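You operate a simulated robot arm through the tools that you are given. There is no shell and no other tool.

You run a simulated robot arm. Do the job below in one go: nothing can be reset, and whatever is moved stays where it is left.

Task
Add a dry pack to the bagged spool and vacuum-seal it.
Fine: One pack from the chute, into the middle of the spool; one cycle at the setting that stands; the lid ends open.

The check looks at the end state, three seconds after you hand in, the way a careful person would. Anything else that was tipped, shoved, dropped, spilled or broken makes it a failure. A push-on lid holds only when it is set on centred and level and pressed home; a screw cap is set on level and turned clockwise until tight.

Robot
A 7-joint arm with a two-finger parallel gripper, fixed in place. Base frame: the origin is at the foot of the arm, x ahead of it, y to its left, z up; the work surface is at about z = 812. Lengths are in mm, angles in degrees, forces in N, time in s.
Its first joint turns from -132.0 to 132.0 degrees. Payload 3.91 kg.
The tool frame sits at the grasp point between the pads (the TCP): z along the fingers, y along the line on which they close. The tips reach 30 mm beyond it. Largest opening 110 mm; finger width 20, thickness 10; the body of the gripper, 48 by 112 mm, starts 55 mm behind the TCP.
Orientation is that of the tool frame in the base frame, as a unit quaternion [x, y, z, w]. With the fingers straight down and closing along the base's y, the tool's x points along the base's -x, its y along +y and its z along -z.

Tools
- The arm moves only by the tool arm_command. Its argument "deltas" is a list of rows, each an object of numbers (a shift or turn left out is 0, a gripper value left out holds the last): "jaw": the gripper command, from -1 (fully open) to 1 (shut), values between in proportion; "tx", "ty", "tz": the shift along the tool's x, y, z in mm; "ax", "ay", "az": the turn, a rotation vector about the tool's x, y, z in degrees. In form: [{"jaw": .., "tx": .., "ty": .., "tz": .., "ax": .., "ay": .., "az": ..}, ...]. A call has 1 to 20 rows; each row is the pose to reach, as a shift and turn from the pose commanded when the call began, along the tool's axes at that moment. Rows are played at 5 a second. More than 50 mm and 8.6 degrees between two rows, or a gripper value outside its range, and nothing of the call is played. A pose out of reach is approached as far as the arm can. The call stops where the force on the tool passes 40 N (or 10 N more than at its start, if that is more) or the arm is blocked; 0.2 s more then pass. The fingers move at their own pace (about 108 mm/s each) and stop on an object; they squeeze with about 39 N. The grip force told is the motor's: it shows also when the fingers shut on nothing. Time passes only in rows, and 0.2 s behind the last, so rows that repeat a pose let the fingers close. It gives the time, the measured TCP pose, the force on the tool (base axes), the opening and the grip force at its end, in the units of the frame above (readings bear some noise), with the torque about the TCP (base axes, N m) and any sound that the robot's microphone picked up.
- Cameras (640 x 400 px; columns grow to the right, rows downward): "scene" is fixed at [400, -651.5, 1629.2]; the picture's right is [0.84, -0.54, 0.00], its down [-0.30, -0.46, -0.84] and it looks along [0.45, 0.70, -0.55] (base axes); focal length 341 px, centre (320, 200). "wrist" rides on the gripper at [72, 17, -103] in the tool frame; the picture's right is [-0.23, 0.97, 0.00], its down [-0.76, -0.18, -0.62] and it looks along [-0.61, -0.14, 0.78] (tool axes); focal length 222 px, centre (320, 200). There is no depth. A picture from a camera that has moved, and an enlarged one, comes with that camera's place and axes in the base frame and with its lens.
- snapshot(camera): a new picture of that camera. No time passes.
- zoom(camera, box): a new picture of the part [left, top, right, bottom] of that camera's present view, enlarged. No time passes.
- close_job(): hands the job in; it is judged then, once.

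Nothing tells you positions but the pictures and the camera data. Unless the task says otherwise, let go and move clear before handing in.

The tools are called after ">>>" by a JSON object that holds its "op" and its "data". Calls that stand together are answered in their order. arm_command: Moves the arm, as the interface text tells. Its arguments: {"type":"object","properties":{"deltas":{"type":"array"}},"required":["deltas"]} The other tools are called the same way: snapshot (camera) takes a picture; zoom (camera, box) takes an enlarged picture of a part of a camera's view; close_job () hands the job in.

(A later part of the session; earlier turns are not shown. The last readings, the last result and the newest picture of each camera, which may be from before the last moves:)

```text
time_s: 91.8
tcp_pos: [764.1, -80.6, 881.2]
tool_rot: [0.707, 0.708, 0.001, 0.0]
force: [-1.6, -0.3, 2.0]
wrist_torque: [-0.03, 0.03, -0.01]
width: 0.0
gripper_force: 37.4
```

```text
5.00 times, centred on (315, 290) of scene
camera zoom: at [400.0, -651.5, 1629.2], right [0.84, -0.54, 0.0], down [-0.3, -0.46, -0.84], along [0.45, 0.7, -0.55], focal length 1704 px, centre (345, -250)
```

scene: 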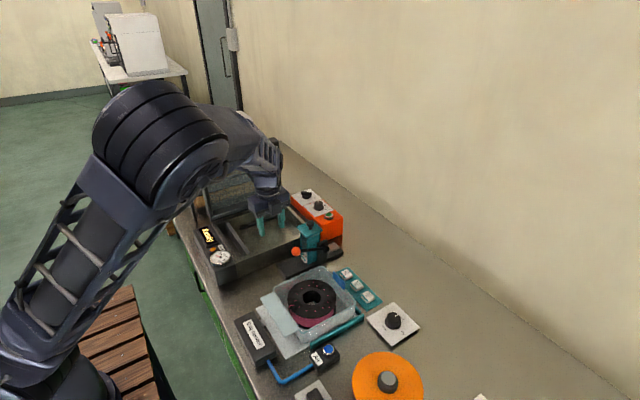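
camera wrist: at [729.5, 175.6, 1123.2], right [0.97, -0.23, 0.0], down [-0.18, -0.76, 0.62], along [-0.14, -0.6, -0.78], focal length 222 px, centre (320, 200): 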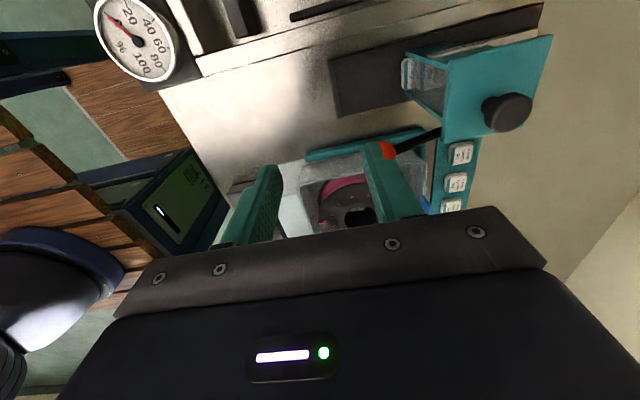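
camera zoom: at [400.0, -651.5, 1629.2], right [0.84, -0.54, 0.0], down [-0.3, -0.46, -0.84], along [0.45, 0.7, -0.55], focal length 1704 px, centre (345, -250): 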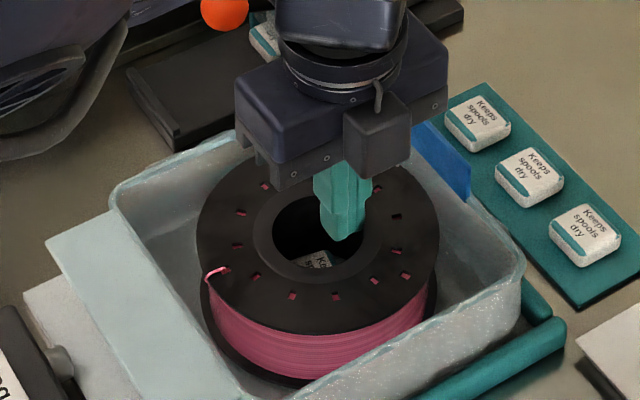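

The spool is re-centred. Now up and over to the tab; I'll measure its position from the wrist camera.

>>> {"op": "arm_command", "data": {"deltas": [{"ty": -6}, {"ty": -6, "tz": -40}, {"ty": -6, "tz": -80}, {"ty": -6, "tz": -110, "jaw": 0.5}, {"ty": 30, "tz": -110}, {"ty": 60, "tz": -110}, {"ty": 74, "tz": -110, "tx": 3}]}}

>>> {"op": "snapshot", "data": {"camera": "wrist"}}

>>> {"op": "zoom", "data": {"camera": "wrist", "box": [220, 80, 420, 240]}}

>>> {"op": "zoom", "data": {"camera": "scene", "box": [270, 240, 370, 330]}}

```text
time_s: 93.4
tcp_pos: [837.1, -78.8, 994.2]
tool_rot: [0.706, 0.708, 0.001, -0.001]
force: [0.5, -0.1, 0.0]
wrist_torque: [0.0, -0.02, -0.02]
width: 27.5
gripper_force: 0.0
```

```text
taken
camera wrist: at [852.8, -5.7, 1097.9], right [0.97, -0.22, 0.0], down [-0.18, -0.76, 0.62], along [-0.14, -0.61, -0.78], focal length 222 px, centre (320, 200)
```

wrist: 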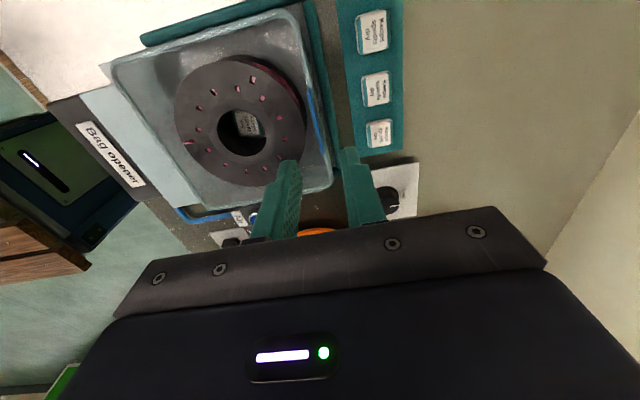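

```text
2.50 times, centred on (320, 160) of wrist
camera zoom: at [852.8, -5.7, 1097.9], right [0.97, -0.22, 0.0], down [-0.18, -0.76, 0.62], along [-0.14, -0.61, -0.78], focal length 555 px, centre (320, 300)
```

zoom: 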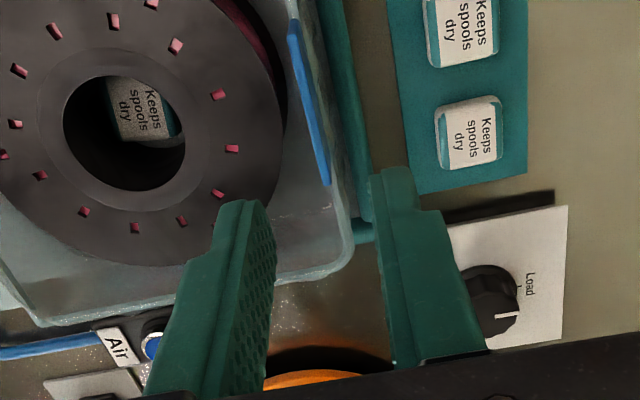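

```text
4.44 times, centred on (320, 285) of scene
camera zoom: at [400.0, -651.5, 1629.2], right [0.84, -0.54, 0.0], down [-0.3, -0.46, -0.84], along [0.45, 0.7, -0.55], focal length 1514 px, centre (320, -178)
```

zoom: 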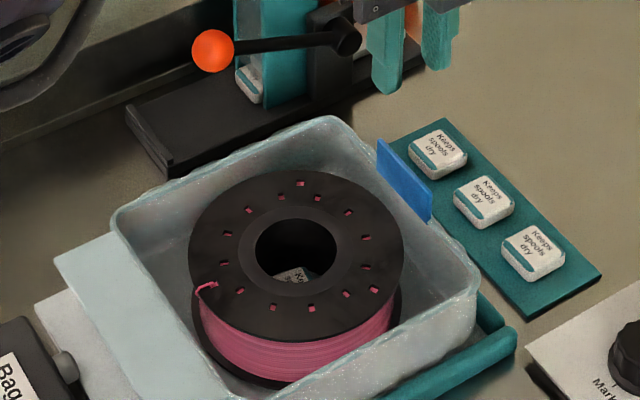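

Refined: tab at x≈832, y≈-82, z≈857–887; ring top ≈862; flange edge at x≈817 leaves too little room for the inner finger. I'll nudge the spool back 8–9 mm toward the robot.

>>> {"op": "arm_command", "data": {"deltas": [{"jaw": 1, "ty": -40}, {"ty": -80}, {"ty": -92}, {"ty": -92, "tz": 45}, {"ty": -92, "tz": 90}, {"ty": -92, "tz": 110}, {"ty": -97, "tz": 110}, {"ty": -102, "tz": 110}, {"ty": -107, "tz": 110}, {"ty": -111, "tz": 110}, {"ty": -114, "tz": 110}]}}

>>> {"op": "zoom", "data": {"camera": "scene", "box": [270, 240, 370, 330]}}

```text
time_s: 95.8
tcp_pos: [723.4, -78.8, 881.9]
tool_rot: [0.707, 0.708, 0.002, 0.0]
force: [1.4, 0.0, 1.2]
wrist_torque: [0.02, 0.0, 0.02]
width: 0.1
gripper_force: 37.5
```

```text
4.44 times, centred on (320, 285) of scene
camera zoom: at [400.0, -651.5, 1629.2], right [0.84, -0.54, 0.0], down [-0.3, -0.46, -0.84], along [0.45, 0.7, -0.55], focal length 1514 px, centre (320, -178)
```

zoom: 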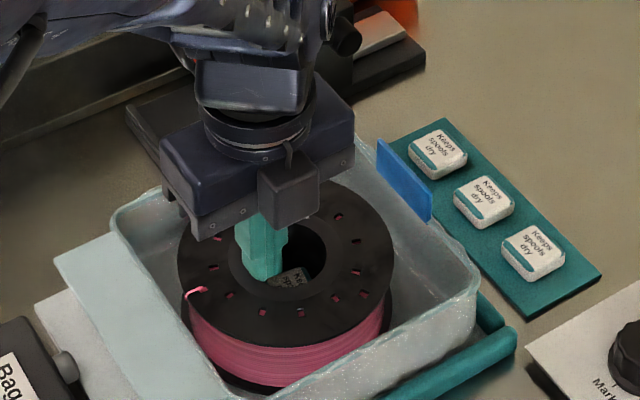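

>>> {"op": "arm_command", "data": {"deltas": [{"ty": 6}, {"ty": 6, "tz": -40}, {"ty": 6, "tz": -80}, {"ty": 40, "tz": -80, "jaw": 0.5}, {"ty": 75, "tz": -80, "tx": -3}, {"ty": 108.6, "tz": -80, "tx": -3}]}}

>>> {"op": "zoom", "data": {"camera": "wrist", "box": [220, 60, 420, 220]}}

>>> {"op": "zoom", "data": {"camera": "scene", "box": [290, 230, 370, 310]}}

```text
time_s: 97.2
tcp_pos: [834.1, -80.3, 961.8]
tool_rot: [0.706, 0.708, 0.002, 0.0]
force: [-0.4, 0.4, 0.6]
wrist_torque: [0.0, 0.0, -0.01]
width: 27.5
gripper_force: 0.0
```

```text
2.50 times, centred on (320, 140) of wrist
camera zoom: at [849.6, -8.0, 1066.2], right [0.97, -0.22, 0.0], down [-0.18, -0.76, 0.62], along [-0.14, -0.61, -0.78], focal length 555 px, centre (320, 350)
```

zoom: 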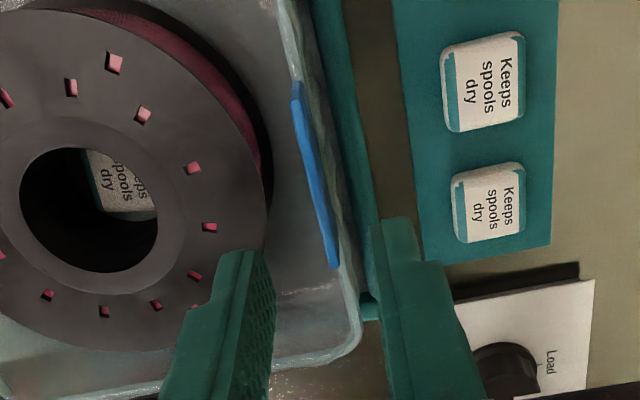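

```text
5.00 times, centred on (330, 270) of scene
camera zoom: at [400.0, -651.5, 1629.2], right [0.84, -0.54, 0.0], down [-0.3, -0.46, -0.84], along [0.45, 0.7, -0.55], focal length 1704 px, centre (270, -150)
```

zoom: 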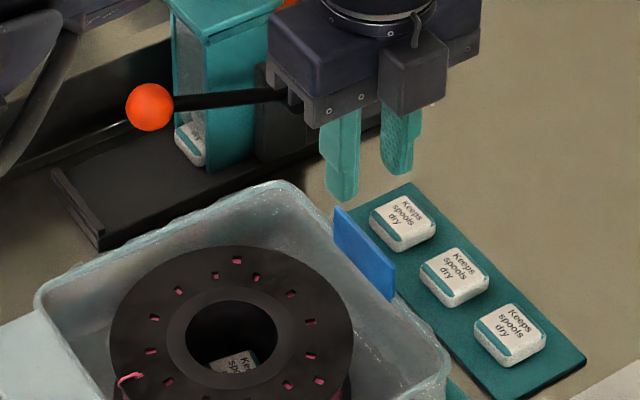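

Tab centred between the fingers. Descending so the fingers straddle the tab and wall.

>>> {"op": "arm_command", "data": {"deltas": [{"tz": 30, "jaw": 0.5}, {"tz": 55}, {"tz": 70}, {"tz": 80}, {"tz": 88}]}}

>>> {"op": "zoom", "data": {"camera": "scene", "box": [310, 245, 370, 305]}}

>>> {"op": "zoom", "data": {"camera": "wrist", "box": [220, 40, 420, 220]}}

```text
time_s: 98.4
tcp_pos: [833.8, -80.4, 871.9]
tool_rot: [0.706, 0.708, 0.001, 0.0]
force: [0.4, -0.3, -0.4]
wrist_torque: [0.02, -0.03, 0.04]
width: 27.5
gripper_force: 0.1
```

```text
6.67 times, centred on (340, 275) of scene
camera zoom: at [400.0, -651.5, 1629.2], right [0.84, -0.54, 0.0], down [-0.3, -0.46, -0.84], along [0.45, 0.7, -0.55], focal length 2272 px, centre (187, -300)
```

zoom: 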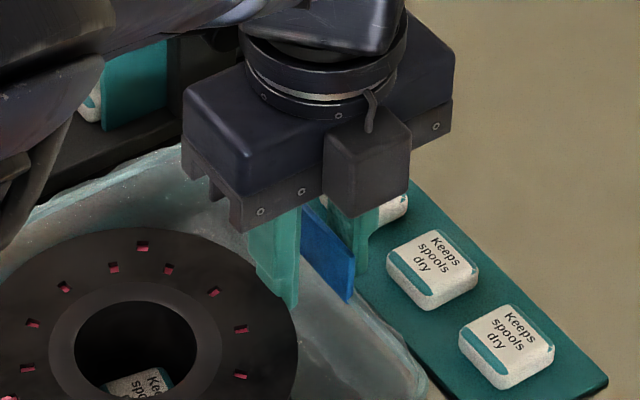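

```text
2.22 times, centred on (320, 130) of wrist
camera zoom: at [849.0, -8.5, 976.9], right [0.97, -0.22, 0.0], down [-0.18, -0.76, 0.62], along [-0.14, -0.61, -0.78], focal length 494 px, centre (320, 356)
```

zoom: 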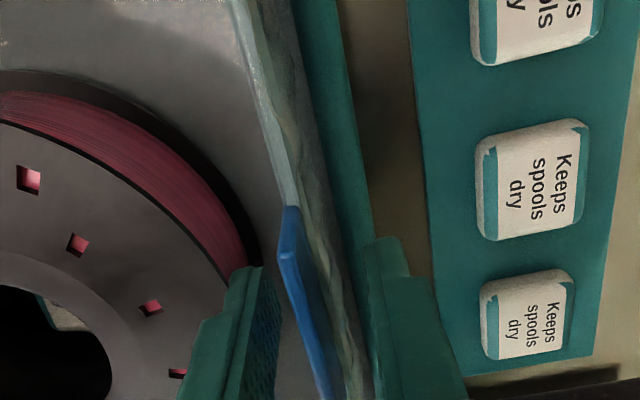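

>>> {"op": "arm_command", "data": {"deltas": [{"jaw": 0.75}, {"jaw": 1}, {"jaw": 1}, {"jaw": 1}]}}

>>> {"op": "zoom", "data": {"camera": "scene", "box": [260, 245, 370, 335]}}

>>> {"op": "zoom", "data": {"camera": "wrist", "box": [220, 40, 420, 220]}}

```text
time_s: 99.4
tcp_pos: [832.5, -80.8, 872.3]
tool_rot: [0.707, 0.707, 0.001, 0.0]
force: [-0.5, 1.0, -2.4]
wrist_torque: [0.04, -0.14, -0.09]
width: 3.2
gripper_force: 39.2
```

```text
4.44 times, centred on (315, 290) of scene
camera zoom: at [400.0, -651.5, 1629.2], right [0.84, -0.54, 0.0], down [-0.3, -0.46, -0.84], along [0.45, 0.7, -0.55], focal length 1514 px, centre (342, -200)
```

zoom: 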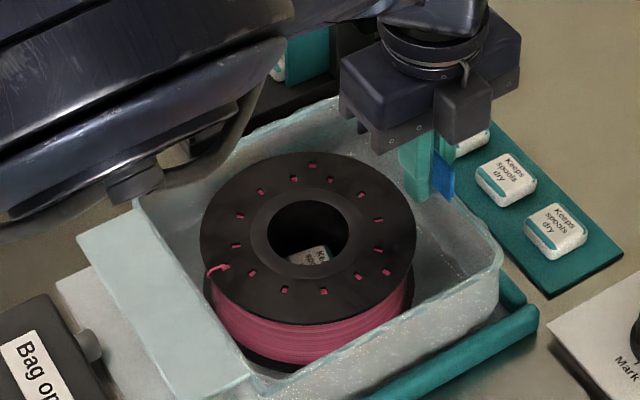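

```text
2.22 times, centred on (320, 130) of wrist
camera zoom: at [849.1, -8.6, 977.0], right [0.97, -0.23, 0.0], down [-0.18, -0.76, 0.62], along [-0.14, -0.61, -0.78], focal length 494 px, centre (320, 356)
```

zoom: 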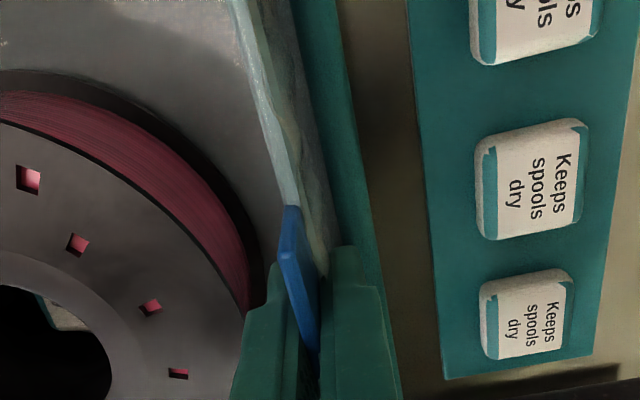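

The tab is gripped (3.2 mm thick, 39 N). Lifting slowly to see how the bag hangs.

>>> {"op": "arm_command", "data": {"deltas": [{"tz": -3}, {"tz": -6}, {"tz": -10}, {"tz": -10}]}}

>>> {"op": "zoom", "data": {"camera": "scene", "box": [240, 240, 380, 350]}}

```text
time_s: 100.4
tcp_pos: [832.5, -81.5, 882.5]
tool_rot: [0.706, 0.708, 0.003, 0.0]
force: [0.6, -0.6, -4.2]
wrist_torque: [0.0, -0.43, 0.0]
width: 3.4
gripper_force: 39.1
```

```text
3.64 times, centred on (310, 295) of scene
camera zoom: at [400.0, -651.5, 1629.2], right [0.84, -0.54, 0.0], down [-0.3, -0.46, -0.84], along [0.45, 0.7, -0.55], focal length 1239 px, centre (356, -146)
```

zoom: 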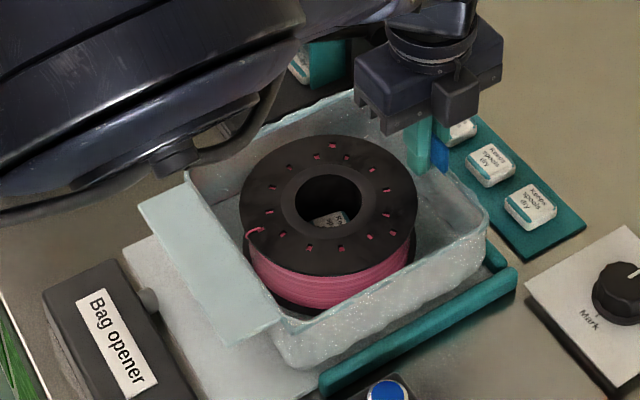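

The bag lifts level with the spool inside (≈4.5 N). I'll raise it well above the dispenser before carrying it to the chamber.

>>> {"op": "arm_command", "data": {"deltas": [{"tz": -20}, {"tz": -40}, {"tz": -60}, {"tz": -80}, {"tz": -100}, {"tz": -120}, {"tz": -140}, {"tz": -160}, {"tz": -175}]}}

>>> {"op": "snapshot", "data": {"camera": "scene"}}

>>> {"op": "zoom", "data": {"camera": "scene", "box": [220, 160, 400, 310]}}

```text
time_s: 102.4
tcp_pos: [831.5, -81.4, 1060.5]
tool_rot: [0.707, 0.707, 0.002, 0.0]
force: [0.4, 0.3, -5.3]
wrist_torque: [0.0, -0.43, 0.04]
width: 2.9
gripper_force: 38.8
```

```text
taken
```

scene: 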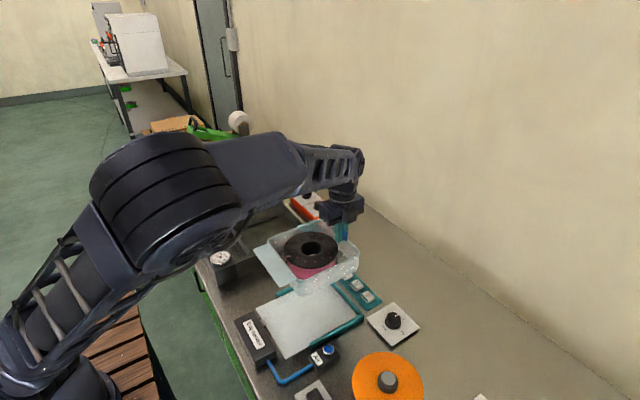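

```text
2.67 times, centred on (310, 235) of scene
camera zoom: at [400.0, -651.5, 1629.2], right [0.84, -0.54, 0.0], down [-0.3, -0.46, -0.84], along [0.45, 0.7, -0.55], focal length 909 px, centre (347, 107)
```

zoom: 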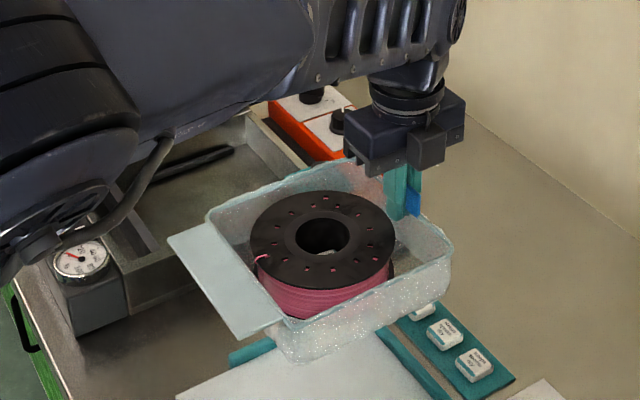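

The bag hangs level with its bottom near z≈1000, above the dispenser knob. Carrying it over in +y.

>>> {"op": "arm_command", "data": {"deltas": [{"tx": 20}, {"tx": 45}, {"tx": 75}, {"tx": 105}, {"tx": 135}, {"tx": 165}, {"tx": 195}, {"tx": 225}, {"tx": 250}]}}

>>> {"op": "snapshot", "data": {"camera": "scene"}}

```text
time_s: 104.4
tcp_pos: [830.6, 168.9, 1060.5]
tool_rot: [0.706, 0.708, 0.001, 0.0]
force: [0.5, -0.4, -4.9]
wrist_torque: [0.01, -0.43, 0.07]
width: 3.4
gripper_force: 38.9
```

```text
taken
```

scene: 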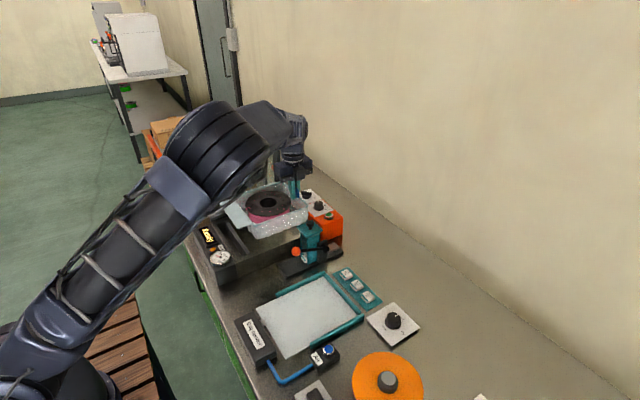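

>>> {"op": "arm_command", "data": {"deltas": [{"tx": 25}, {"tx": 50}, {"tx": 75, "ty": 6}, {"tx": 95, "ty": 12}, {"tx": 108, "ty": 18}, {"tx": 115.8, "ty": 18}, {"tx": 115.8, "ty": 18}]}}

>>> {"op": "snapshot", "data": {"camera": "scene"}}

>>> {"op": "zoom", "data": {"camera": "scene", "box": [180, 160, 340, 290]}}

>>> {"op": "snapshot", "data": {"camera": "wrist"}}

```text
time_s: 106.0
tcp_pos: [849.3, 283.8, 1058.8]
tool_rot: [0.707, 0.707, 0.002, 0.001]
force: [0.1, 0.6, -5.2]
wrist_torque: [0.01, -0.43, -0.02]
width: 3.4
gripper_force: 38.9
```

```text
taken
```

scene: 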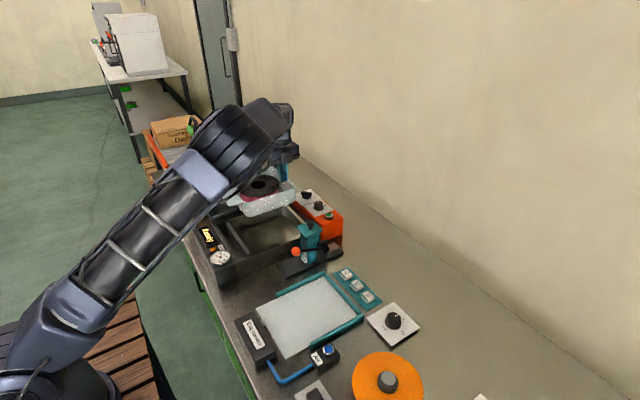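

```text
3.08 times, centred on (260, 225) of scene
camera zoom: at [400.0, -651.5, 1629.2], right [0.84, -0.54, 0.0], down [-0.3, -0.46, -0.84], along [0.45, 0.7, -0.55], focal length 1048 px, centre (505, 123)
```

zoom: 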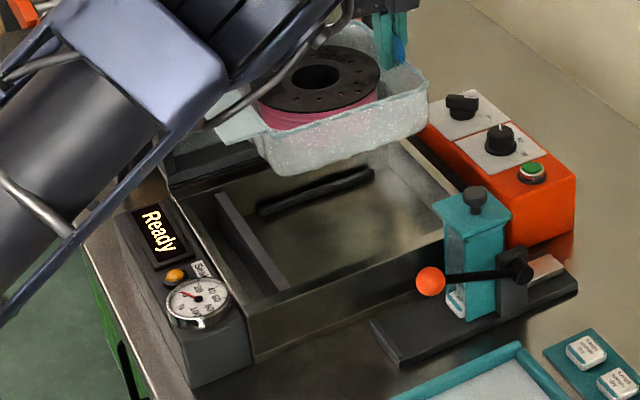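

```text
taken
camera wrist: at [866.1, 357.2, 1163.4], right [0.97, -0.23, 0.0], down [-0.18, -0.76, 0.62], along [-0.14, -0.61, -0.78], focal length 222 px, centre (320, 200)
```

wrist: 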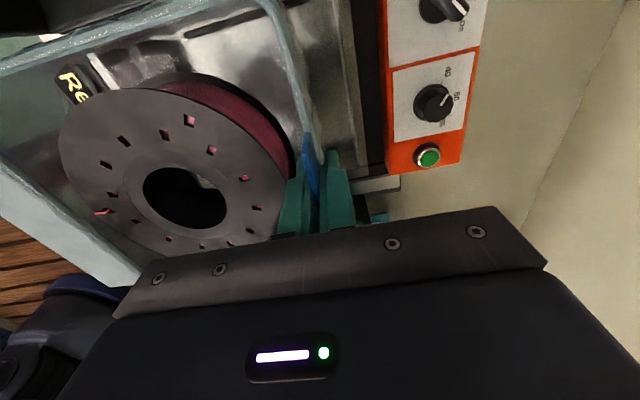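

Over the chamber now. Lowering to just above the rim to check alignment.

>>> {"op": "arm_command", "data": {"deltas": [{"tz": 20}, {"tz": 40}, {"tz": 60}, {"tz": 80}, {"tz": 95}, {"tz": 95}]}}

>>> {"op": "zoom", "data": {"camera": "scene", "box": [190, 170, 320, 290]}}

>>> {"op": "snapshot", "data": {"camera": "wrist"}}

```text
time_s: 107.4
tcp_pos: [849.9, 281.2, 963.0]
tool_rot: [0.707, 0.708, 0.001, 0.0]
force: [-0.4, 1.0, -4.3]
wrist_torque: [0.0, -0.43, 0.0]
width: 3.2
gripper_force: 39.0
```

```text
3.33 times, centred on (255, 230) of scene
camera zoom: at [400.0, -651.5, 1629.2], right [0.84, -0.54, 0.0], down [-0.3, -0.46, -0.84], along [0.45, 0.7, -0.55], focal length 1136 px, centre (537, 100)
```

zoom: 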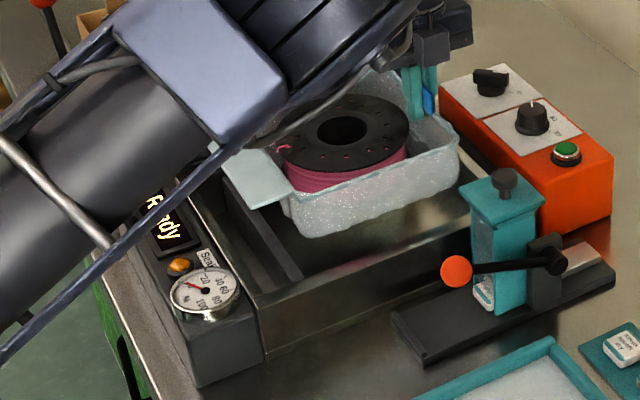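

```text
taken
camera wrist: at [865.8, 353.9, 1066.7], right [0.97, -0.22, 0.0], down [-0.18, -0.76, 0.62], along [-0.14, -0.61, -0.78], focal length 222 px, centre (320, 200)
```

wrist: 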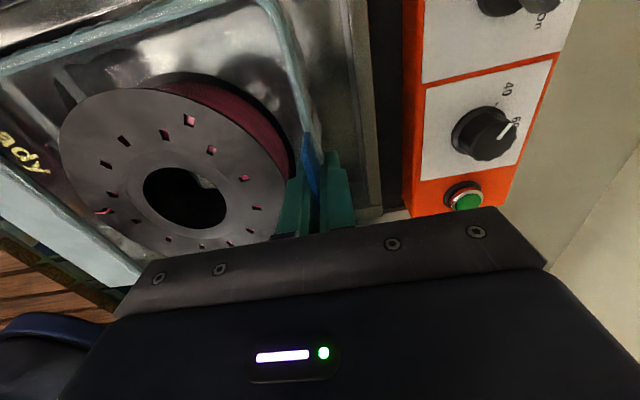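

Alignment is good: about 10 mm clearance to each side rod, front wall expected just behind the seal bar. Lowering into the chamber.

>>> {"op": "arm_command", "data": {"deltas": [{"tz": 15, "tx": 2}, {"tz": 30, "tx": 2}, {"tz": 45, "tx": 2}, {"tz": 58, "tx": 2}, {"tz": 68, "tx": 2}]}}

>>> {"op": "zoom", "data": {"camera": "scene", "box": [190, 170, 320, 290]}}

>>> {"op": "zoom", "data": {"camera": "wrist", "box": [0, 0, 400, 260]}}

```text
time_s: 108.6
tcp_pos: [849.9, 284.9, 895.4]
tool_rot: [0.706, 0.708, 0.001, -0.001]
force: [0.3, 1.2, -4.9]
wrist_torque: [-0.02, -0.45, -0.01]
width: 3.4
gripper_force: 38.9
```

```text
3.33 times, centred on (255, 230) of scene
camera zoom: at [400.0, -651.5, 1629.2], right [0.84, -0.54, 0.0], down [-0.3, -0.46, -0.84], along [0.45, 0.7, -0.55], focal length 1136 px, centre (537, 100)
```

zoom: 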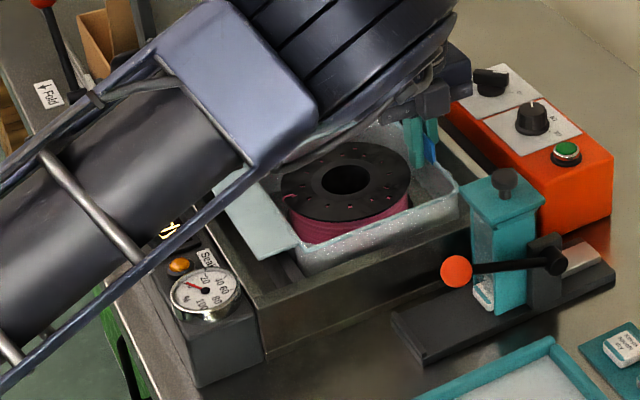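

```text
1.54 times, centred on (200, 130) of wrist
camera zoom: at [865.5, 358.6, 999.5], right [0.97, -0.23, 0.0], down [-0.18, -0.76, 0.62], along [-0.14, -0.61, -0.78], focal length 342 px, centre (505, 308)
```

zoom: 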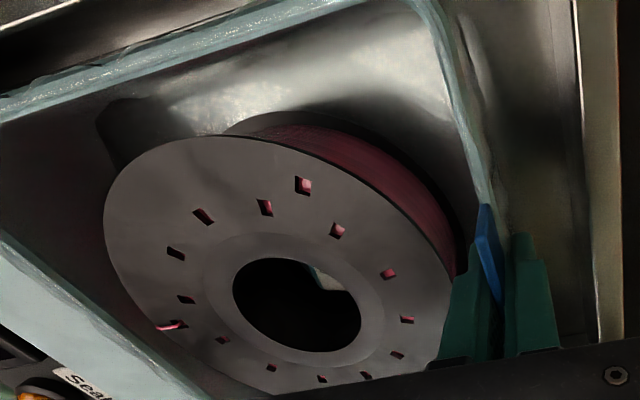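

>>> {"op": "arm_command", "data": {"deltas": [{"tz": 6}, {"tz": 11}, {"tz": 15}, {"tz": 18}, {"tz": 20}]}}

>>> {"op": "zoom", "data": {"camera": "scene", "box": [200, 190, 310, 280]}}

```text
time_s: 109.8
tcp_pos: [848.9, 286.8, 878.6]
tool_rot: [0.706, 0.708, 0.004, 0.0]
force: [3.9, 0.1, 34.5]
wrist_torque: [-0.57, 0.16, -0.02]
width: 3.2
gripper_force: 38.9
```

```text
4.44 times, centred on (255, 235) of scene
camera zoom: at [400.0, -651.5, 1629.2], right [0.84, -0.54, 0.0], down [-0.3, -0.46, -0.84], along [0.45, 0.7, -0.55], focal length 1514 px, centre (609, 44)
```

zoom: 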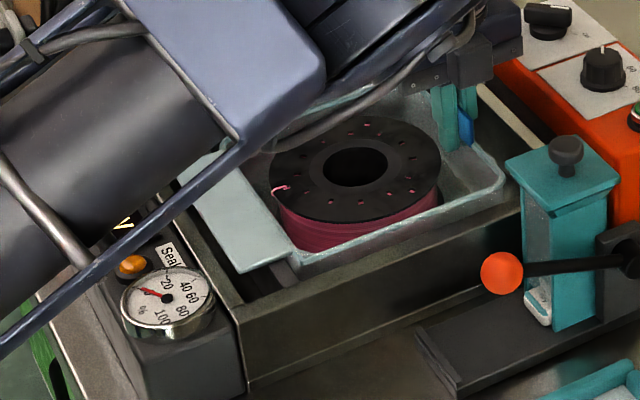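

Firm contact at TCP z≈879: the bag is on the chamber floor. I relieve the force by a couple of millimetres, then open the jaws just enough to release the tab.

>>> {"op": "arm_command", "data": {"deltas": [{"tz": -2}, {"tz": -4}, {"tz": -4}]}}

>>> {"op": "zoom", "data": {"camera": "wrist", "box": [0, 0, 400, 260]}}

```text
time_s: 110.6
tcp_pos: [848.8, 287.3, 880.1]
tool_rot: [0.706, 0.708, 0.001, 0.0]
force: [-0.6, -0.7, 3.3]
wrist_torque: [0.74, -0.17, -0.03]
width: 3.2
gripper_force: 39.3
```

```text
1.54 times, centred on (200, 130) of wrist
camera zoom: at [864.6, 358.9, 982.8], right [0.97, -0.22, 0.0], down [-0.18, -0.76, 0.62], along [-0.14, -0.61, -0.78], focal length 342 px, centre (505, 308)
```

zoom: 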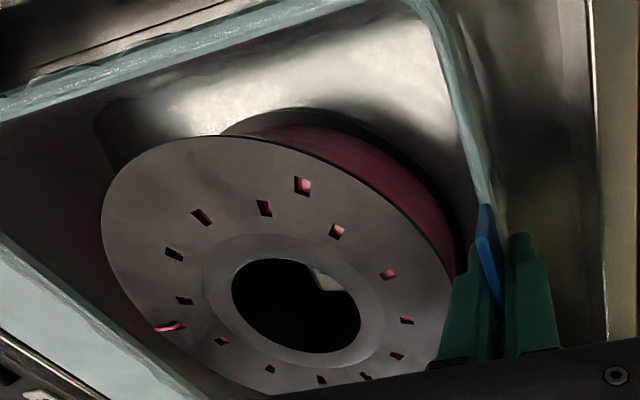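

There's a twisting load with little net force, so one bag edge may be sitting on a side rod. Lifting a bit to recheck the side clearance.

>>> {"op": "arm_command", "data": {"deltas": [{"tz": -5}, {"tz": -10}, {"tz": -14}, {"tz": -14}, {"tz": -14}]}}

>>> {"op": "snapshot", "data": {"camera": "wrist"}}

>>> {"op": "zoom", "data": {"camera": "scene", "box": [220, 190, 310, 270]}}

```text
time_s: 111.8
tcp_pos: [848.7, 284.5, 893.6]
tool_rot: [0.707, 0.707, 0.001, 0.0]
force: [0.7, -0.5, -4.5]
wrist_torque: [0.0, -0.42, 0.01]
width: 3.0
gripper_force: 38.7
```

```text
taken
camera wrist: at [865.2, 358.1, 997.0], right [0.97, -0.23, 0.0], down [-0.18, -0.76, 0.62], along [-0.14, -0.61, -0.78], focal length 222 px, centre (320, 200)
```

wrist: 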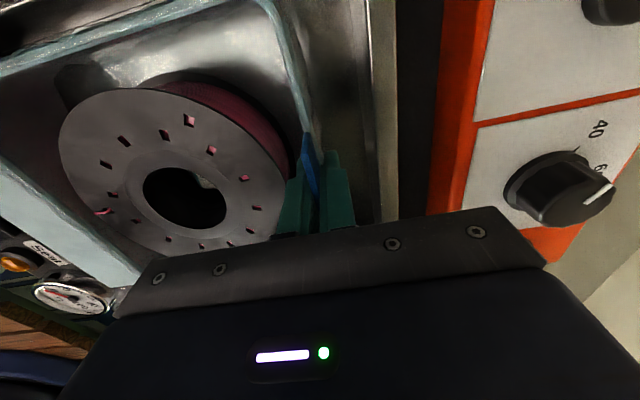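

```text
5.00 times, centred on (265, 230) of scene
camera zoom: at [400.0, -651.5, 1629.2], right [0.84, -0.54, 0.0], down [-0.3, -0.46, -0.84], along [0.45, 0.7, -0.55], focal length 1704 px, centre (595, 50)
```

zoom: 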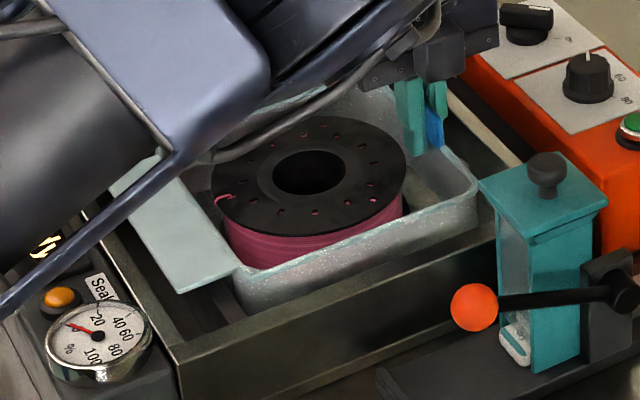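

>>> {"op": "arm_command", "data": {"deltas": [{"tz": 4, "tx": 0.5}, {"tz": 8, "tx": 0.5}, {"tz": 10, "tx": 0.5}, {"tz": 10, "tx": 0.5}]}}

>>> {"op": "arm_command", "data": {"deltas": [{"tz": 1.5}, {"tz": 1.5}]}}

>>> {"op": "arm_command", "data": {"deltas": [{"tz": 1.5}, {"tz": 1.5}]}}

```text
time_s: 112.8
tcp_pos: [849.8, 288.0, 884.1]
tool_rot: [0.707, 0.707, 0.002, 0.001]
force: [-0.2, -0.7, -3.9]
wrist_torque: [0.0, -0.42, 0.0]
width: 3.4
gripper_force: 38.9
```

```text
time_s: 113.4
tcp_pos: [849.0, 287.0, 882.3]
tool_rot: [0.706, 0.708, 0.002, 0.0]
force: [-0.3, -0.1, -4.6]
wrist_torque: [-0.02, -0.41, 0.01]
width: 3.4
gripper_force: 39.2
```

```text
time_s: 114.0
tcp_pos: [849.2, 287.5, 880.2]
tool_rot: [0.706, 0.708, 0.001, -0.001]
force: [-0.7, -0.4, -4.9]
wrist_torque: [0.02, -0.4, -0.01]
width: 3.3
gripper_force: 39.2
```

>>> {"op": "arm_command", "data": {"deltas": [{"tz": 0.5, "tx": -1}, {"tz": 1.5, "tx": -1.5}]}}

>>> {"op": "arm_command", "data": {"deltas": [{"tz": 1.5}, {"tz": 1.5}]}}

>>> {"op": "arm_command", "data": {"deltas": [{"tz": 1.5}, {"tz": 1.5}]}}

```text
time_s: 114.6
tcp_pos: [848.1, 286.0, 880.1]
tool_rot: [0.706, 0.708, 0.002, -0.001]
force: [-0.5, 0.5, -3.8]
wrist_torque: [0.09, -0.2, -0.01]
width: 3.1
gripper_force: 39.4
```

```text
time_s: 115.2
tcp_pos: [848.7, 285.2, 879.1]
tool_rot: [0.707, 0.707, 0.003, -0.001]
force: [-3.3, 1.3, 16.2]
wrist_torque: [-0.31, 0.02, -0.05]
width: 3.0
gripper_force: 38.9
```

```text
time_s: 115.8
tcp_pos: [850.3, 285.8, 878.2]
tool_rot: [0.706, 0.708, 0.003, 0.001]
force: [4.0, -2.7, 37.8]
wrist_torque: [-0.01, -0.03, 0.0]
width: 3.2
gripper_force: 39.8
```

The first light touch came from the mouth strip meeting the seal bar, then the bag bottom met the floor – just as intended. Easing up about 1 mm and releasing the tab.

>>> {"op": "arm_command", "data": {"deltas": [{"tz": -1.2}, {"tz": -1.8}, {"tz": -1.8, "jaw": 0.85}, {"tz": -1.8, "jaw": 0.7}, {"tz": -1.8, "jaw": 0.55}, {"tz": -1.8, "jaw": 0.55}]}}

>>> {"op": "snapshot", "data": {"camera": "wrist"}}

>>> {"op": "zoom", "data": {"camera": "scene", "box": [220, 190, 310, 270]}}

```text
time_s: 117.2
tcp_pos: [849.2, 284.9, 877.3]
tool_rot: [0.706, 0.708, 0.001, 0.0]
force: [0.1, -0.1, 0.0]
wrist_torque: [0.02, 0.0, 0.0]
width: 25.0
gripper_force: 0.1
```

```text
taken
camera wrist: at [864.9, 358.1, 981.7], right [0.97, -0.22, 0.0], down [-0.18, -0.76, 0.62], along [-0.14, -0.61, -0.78], focal length 222 px, centre (320, 200)
```

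wrist: 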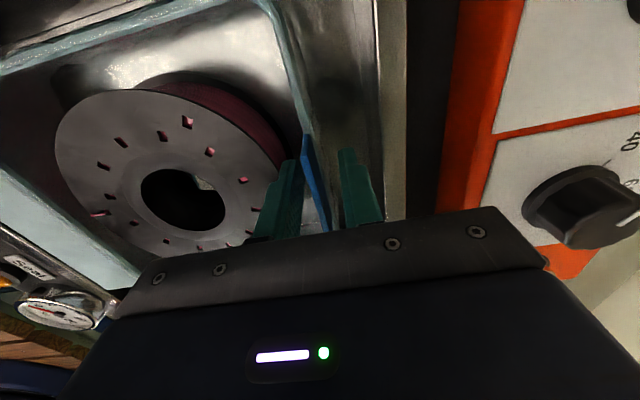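

```text
5.00 times, centred on (265, 230) of scene
camera zoom: at [400.0, -651.5, 1629.2], right [0.84, -0.54, 0.0], down [-0.3, -0.46, -0.84], along [0.45, 0.7, -0.55], focal length 1704 px, centre (595, 50)
```

zoom: 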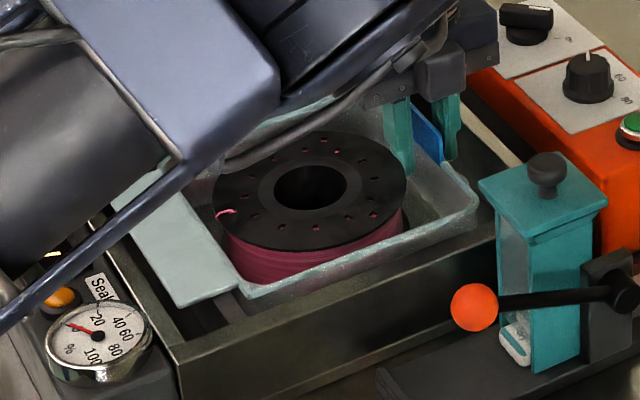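

Released cleanly. Retracting straight up and inspecting the bag's position.

>>> {"op": "arm_command", "data": {"deltas": [{"tz": -20}, {"tz": -50}, {"tz": -90}, {"tz": -130}, {"tz": -170}, {"tz": -210}, {"tz": -250}, {"tz": -280, "tx": -30}, {"tz": -280, "tx": -75}, {"tz": -280, "tx": -120}, {"tz": -280, "tx": -165}, {"tz": -280, "tx": -210}]}}

>>> {"op": "snapshot", "data": {"camera": "scene"}}

>>> {"op": "zoom", "data": {"camera": "scene", "box": [190, 170, 320, 290]}}

>>> {"op": "snapshot", "data": {"camera": "wrist"}}

```text
time_s: 119.8
tcp_pos: [846.8, 78.0, 1157.9]
tool_rot: [0.706, 0.708, 0.002, 0.0]
force: [0.4, 0.5, 0.4]
wrist_torque: [-0.08, 0.04, 0.0]
width: 25.0
gripper_force: 0.0
```

```text
taken
```

scene: 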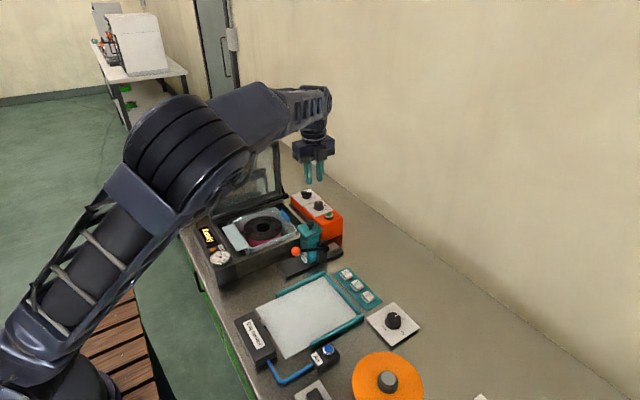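

```text
3.33 times, centred on (255, 230) of scene
camera zoom: at [400.0, -651.5, 1629.2], right [0.84, -0.54, 0.0], down [-0.3, -0.46, -0.84], along [0.45, 0.7, -0.55], focal length 1136 px, centre (537, 100)
```

zoom: 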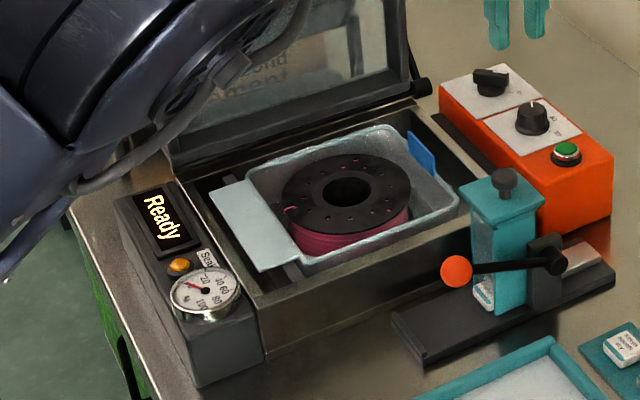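

```text
taken
camera wrist: at [863.5, 150.2, 1261.9], right [0.97, -0.22, 0.0], down [-0.18, -0.76, 0.62], along [-0.14, -0.61, -0.78], focal length 222 px, centre (320, 200)
```

wrist: 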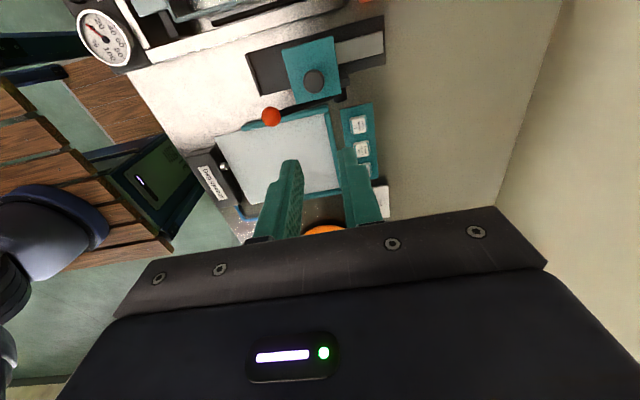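

The bag sits in the chamber with its mouth strip across the seal bar. Next is closing the lid under control: I'll return to yaw 0, tilt the tool 45° toward +y, and straddle the lid's top edge with the fingers.

>>> {"op": "arm_command", "data": {"deltas": [{"az": -8, "ty": -12, "tz": -8}, {"az": -16, "ty": -24, "tz": -16}, {"az": -24, "ty": -37, "tz": -24}, {"az": -32, "ty": -50, "tz": -32}, {"az": -40, "ty": -62, "tz": -40}, {"az": -48, "ty": -75, "tz": -48}, {"az": -56, "ty": -88, "tz": -56}, {"az": -64, "ty": -100, "tz": -64}, {"az": -72, "ty": -112, "tz": -72}, {"az": -80, "ty": -125, "tz": -80}, {"az": -88, "ty": -138, "tz": -88}, {"az": -90, "ty": -157, "tz": -90}]}}

>>> {"op": "snapshot", "data": {"camera": "scene"}}

>>> {"op": "snapshot", "data": {"camera": "wrist"}}

```text
time_s: 122.4
tcp_pos: [692.3, 73.8, 1247.3]
tool_rot: [-0.002, 1.0, 0.001, 0.002]
force: [0.3, 1.0, 0.1]
wrist_torque: [0.03, -0.01, 0.02]
width: 24.6
gripper_force: 0.0
```

```text
taken
```

scene: 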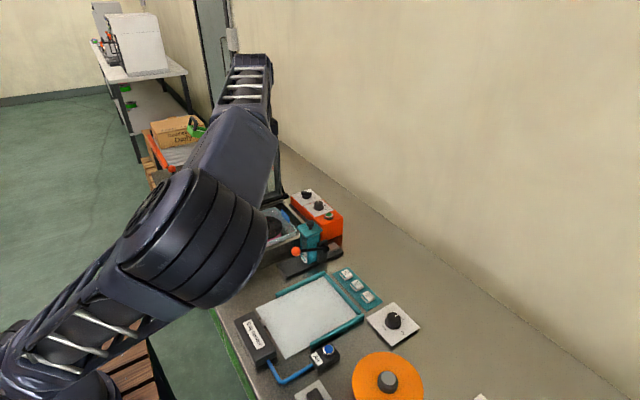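

```text
taken
camera wrist: at [619.4, 91.7, 1350.7], right [0.22, 0.97, 0.0], down [0.76, -0.18, 0.62], along [0.61, -0.14, -0.78], focal length 222 px, centre (320, 200)
```

wrist: 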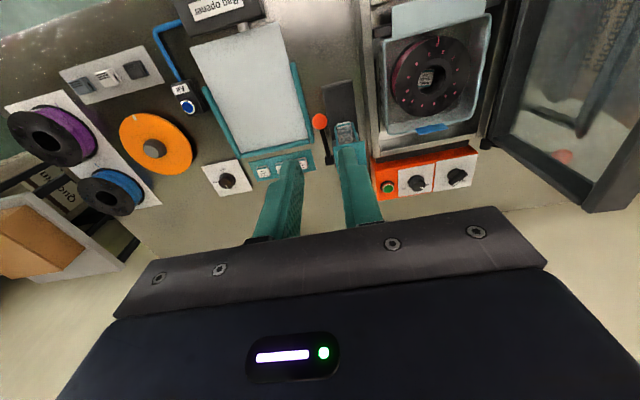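

>>> {"op": "zoom", "data": {"camera": "wrist", "box": [350, 0, 510, 170]}}

>>> {"op": "zoom", "data": {"camera": "wrist", "box": [370, 0, 500, 80]}}

```text
2.35 times, centred on (430, 85) of wrist
camera zoom: at [619.4, 91.7, 1350.7], right [0.22, 0.97, 0.0], down [0.76, -0.18, 0.62], along [0.61, -0.14, -0.78], focal length 523 px, centre (61, 471)
```

zoom: 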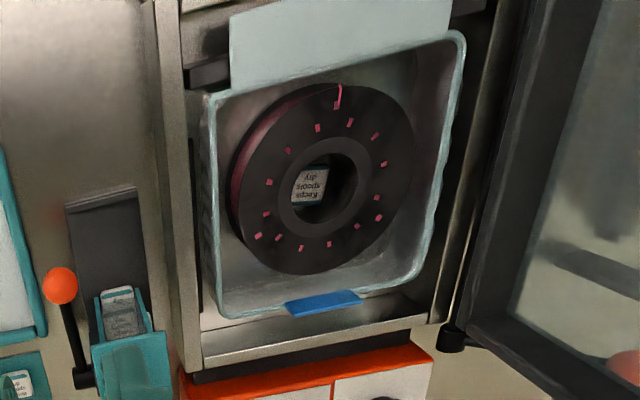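

```text
4.92 times, centred on (435, 40) of wrist
camera zoom: at [619.4, 91.7, 1350.7], right [0.22, 0.97, 0.0], down [0.76, -0.18, 0.62], along [0.61, -0.14, -0.78], focal length 1094 px, centre (-246, 988)
```

zoom: 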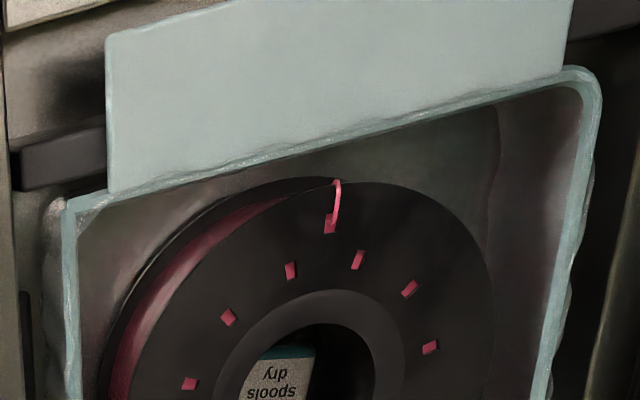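

The pack is visible in the hub and the mouth strip lies over the seal bar. Now moving in front of the lid and tilting.

>>> {"op": "arm_command", "data": {"deltas": [{"ty": 45, "jaw": -0.636}, {"ty": 90}, {"ty": 135}, {"ty": 180}, {"ty": 205}, {"ty": 205, "ax": -8}, {"ty": 205, "ax": -16}, {"ty": 205, "ax": -24}, {"ty": 205, "ax": -32}, {"ty": 205, "ax": -40}, {"ty": 205, "ax": -45}]}}

>>> {"op": "snapshot", "data": {"camera": "wrist"}}

>>> {"op": "snapshot", "data": {"camera": "scene"}}

```text
time_s: 124.8
tcp_pos: [691.1, 281.1, 1248.7]
tool_rot: [-0.003, 0.923, 0.384, 0.001]
force: [0.6, 0.0, 0.3]
wrist_torque: [-0.05, 0.02, -0.04]
width: 89.8
gripper_force: 0.0
```

```text
taken
camera wrist: at [617.5, 218.3, 1333.4], right [0.22, 0.69, 0.69], down [0.76, -0.57, 0.32], along [0.61, 0.46, -0.65], focal length 222 px, centre (320, 200)
```

wrist: 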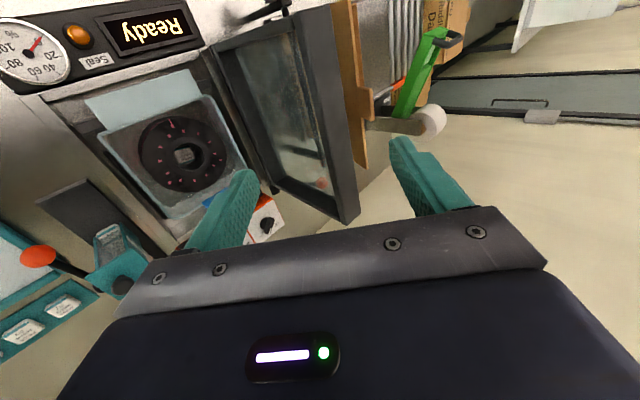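

```text
taken
```

scene: 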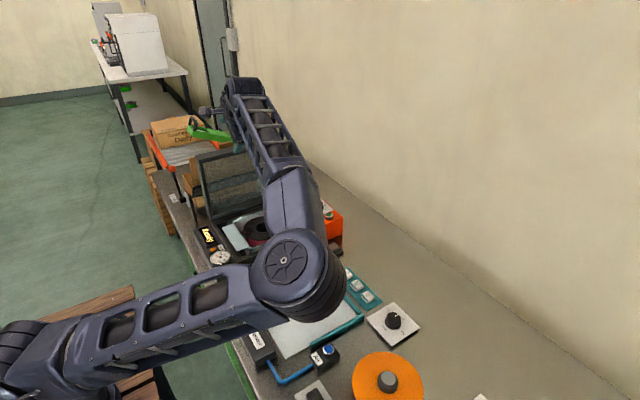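

>>> {"op": "arm_command", "data": {"deltas": [{"ty": -4, "tz": 40}, {"ty": -8.8, "tz": 80}, {"ty": -8.8, "tz": 110}, {"ty": -8.8, "tz": 130}]}}

>>> {"op": "snapshot", "data": {"camera": "wrist"}}

>>> {"op": "zoom", "data": {"camera": "scene", "box": [170, 70, 330, 210]}}

```text
time_s: 125.8
tcp_pos: [691.0, 364.0, 1149.7]
tool_rot: [-0.001, 0.923, 0.384, 0.0]
force: [-0.1, -0.3, -0.3]
wrist_torque: [0.01, 0.0, -0.03]
width: 89.9
gripper_force: 0.0
```

```text
taken
camera wrist: at [618.0, 302.9, 1235.3], right [0.22, 0.69, 0.69], down [0.76, -0.57, 0.31], along [0.61, 0.46, -0.65], focal length 222 px, centre (320, 200)
```

wrist: 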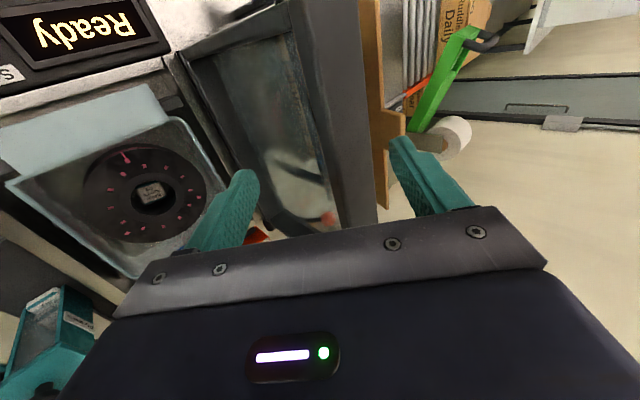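

```text
2.86 times, centred on (250, 140) of scene
camera zoom: at [400.0, -651.5, 1629.2], right [0.84, -0.54, 0.0], down [-0.3, -0.46, -0.84], along [0.45, 0.7, -0.55], focal length 974 px, centre (520, 371)
```

zoom: 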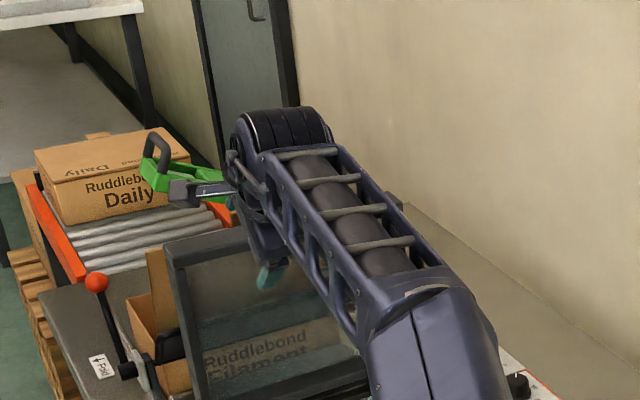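

The lid's top edge lies between the fingers, and the cardboard flap behind is well clear. Sliding in to straddle it.

>>> {"op": "arm_command", "data": {"deltas": [{"tz": 15}, {"tz": 30}, {"tz": 45}, {"tz": 52}]}}

>>> {"op": "snapshot", "data": {"camera": "wrist"}}

```text
time_s: 126.8
tcp_pos: [690.4, 402.4, 1112.2]
tool_rot: [-0.001, 0.923, 0.385, 0.0]
force: [-0.5, 0.0, -0.3]
wrist_torque: [-0.02, -0.02, 0.0]
width: 90.2
gripper_force: 0.1
```

```text
taken
camera wrist: at [617.1, 340.8, 1197.3], right [0.22, 0.69, 0.69], down [0.76, -0.57, 0.31], along [0.61, 0.46, -0.65], focal length 222 px, centre (320, 200)
```

wrist: 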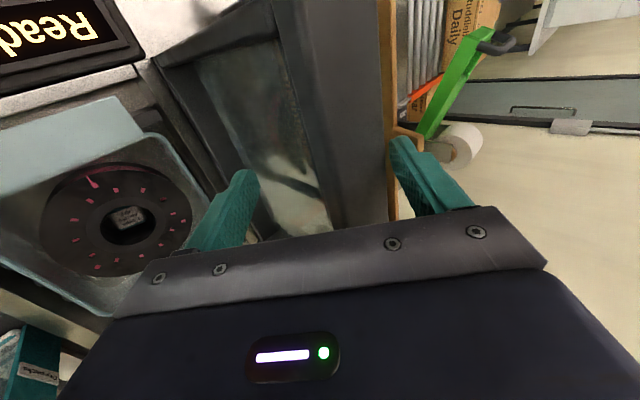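

Now pushing the lid forward past vertical slowly with the back finger.

>>> {"op": "arm_command", "data": {"deltas": [{"ty": -7, "tz": -9.9}, {"ty": -14.3, "tz": -19.6}, {"ty": -22.4, "tz": -28.5}, {"ty": -30.4, "tz": -37}, {"ty": -37.6, "tz": -43.6}, {"ty": -45, "tz": -50}]}}

>>> {"op": "snapshot", "data": {"camera": "wrist"}}

>>> {"op": "zoom", "data": {"camera": "scene", "box": [170, 90, 330, 260]}}

```text
time_s: 128.2
tcp_pos: [692.7, 335.5, 1117.1]
tool_rot: [-0.001, 0.924, 0.383, 0.0]
force: [-0.3, -0.2, -0.6]
wrist_torque: [-0.02, 0.03, 0.03]
width: 90.0
gripper_force: 0.1
```

```text
taken
camera wrist: at [619.3, 273.4, 1201.6], right [0.22, 0.69, 0.69], down [0.76, -0.56, 0.32], along [0.61, 0.46, -0.65], focal length 222 px, centre (320, 200)
```

wrist: 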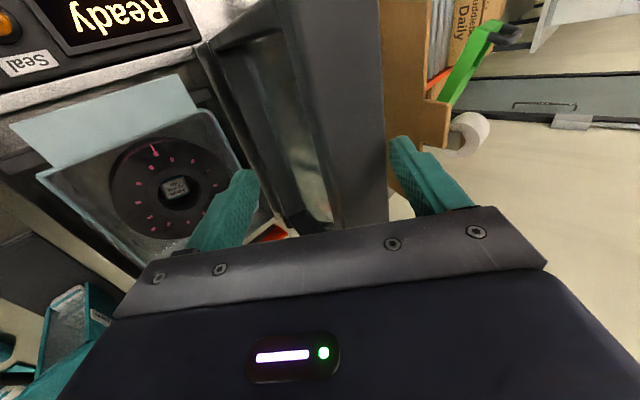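

```text
2.35 times, centred on (250, 175) of scene
camera zoom: at [400.0, -651.5, 1629.2], right [0.84, -0.54, 0.0], down [-0.3, -0.46, -0.84], along [0.45, 0.7, -0.55], focal length 802 px, centre (485, 259)
```

zoom: 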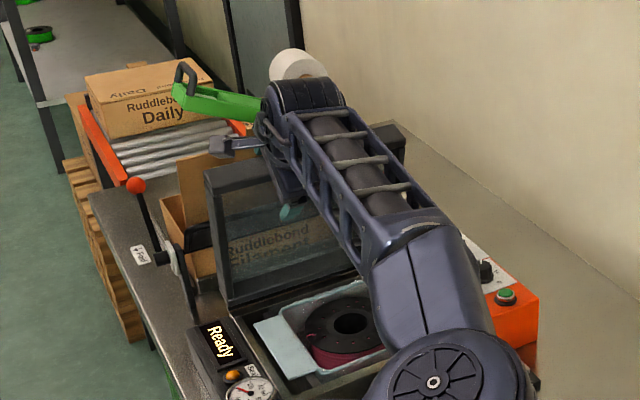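

The lid follows the back finger quietly and is not dropping on its own. Continuing along the arc.

>>> {"op": "arm_command", "data": {"deltas": [{"ty": -8, "tz": -6}, {"ty": -15.8, "tz": -11.5}, {"ty": -24, "tz": -16.5}, {"ty": -32.4, "tz": -21.3}, {"ty": -41, "tz": -25.5}, {"ty": -50, "tz": -29.5}]}}

>>> {"op": "snapshot", "data": {"camera": "wrist"}}

>>> {"op": "zoom", "data": {"camera": "scene", "box": [170, 90, 330, 260]}}

```text
time_s: 129.6
tcp_pos: [690.7, 277.9, 1102.5]
tool_rot: [-0.002, 0.924, 0.383, 0.0]
force: [-0.6, -0.2, -0.6]
wrist_torque: [0.0, 0.0, -0.01]
width: 89.7
gripper_force: 0.0
```

```text
taken
camera wrist: at [617.2, 216.8, 1187.6], right [0.22, 0.69, 0.69], down [0.76, -0.57, 0.32], along [0.61, 0.46, -0.65], focal length 222 px, centre (320, 200)
```

wrist: 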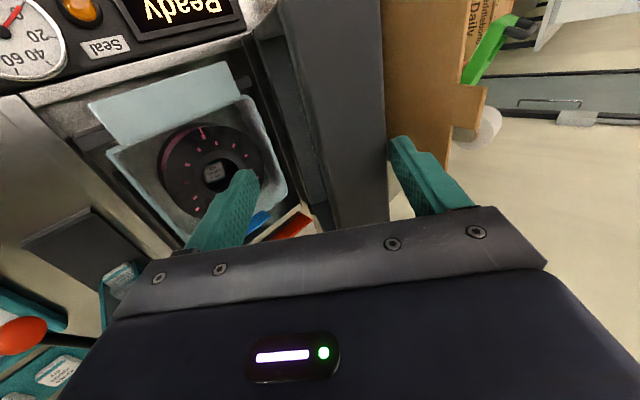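

```text
2.35 times, centred on (250, 175) of scene
camera zoom: at [400.0, -651.5, 1629.2], right [0.84, -0.54, 0.0], down [-0.3, -0.46, -0.84], along [0.45, 0.7, -0.55], focal length 802 px, centre (485, 259)
```

zoom: 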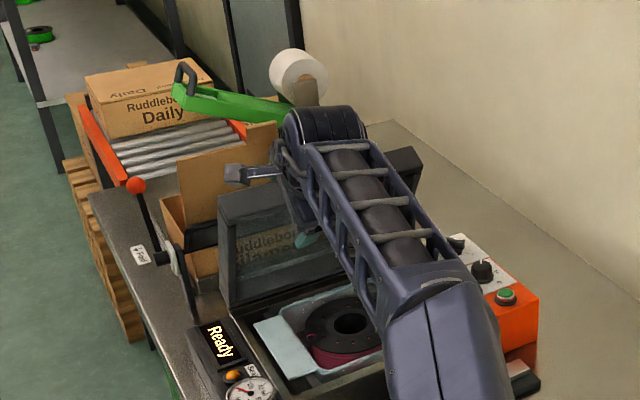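

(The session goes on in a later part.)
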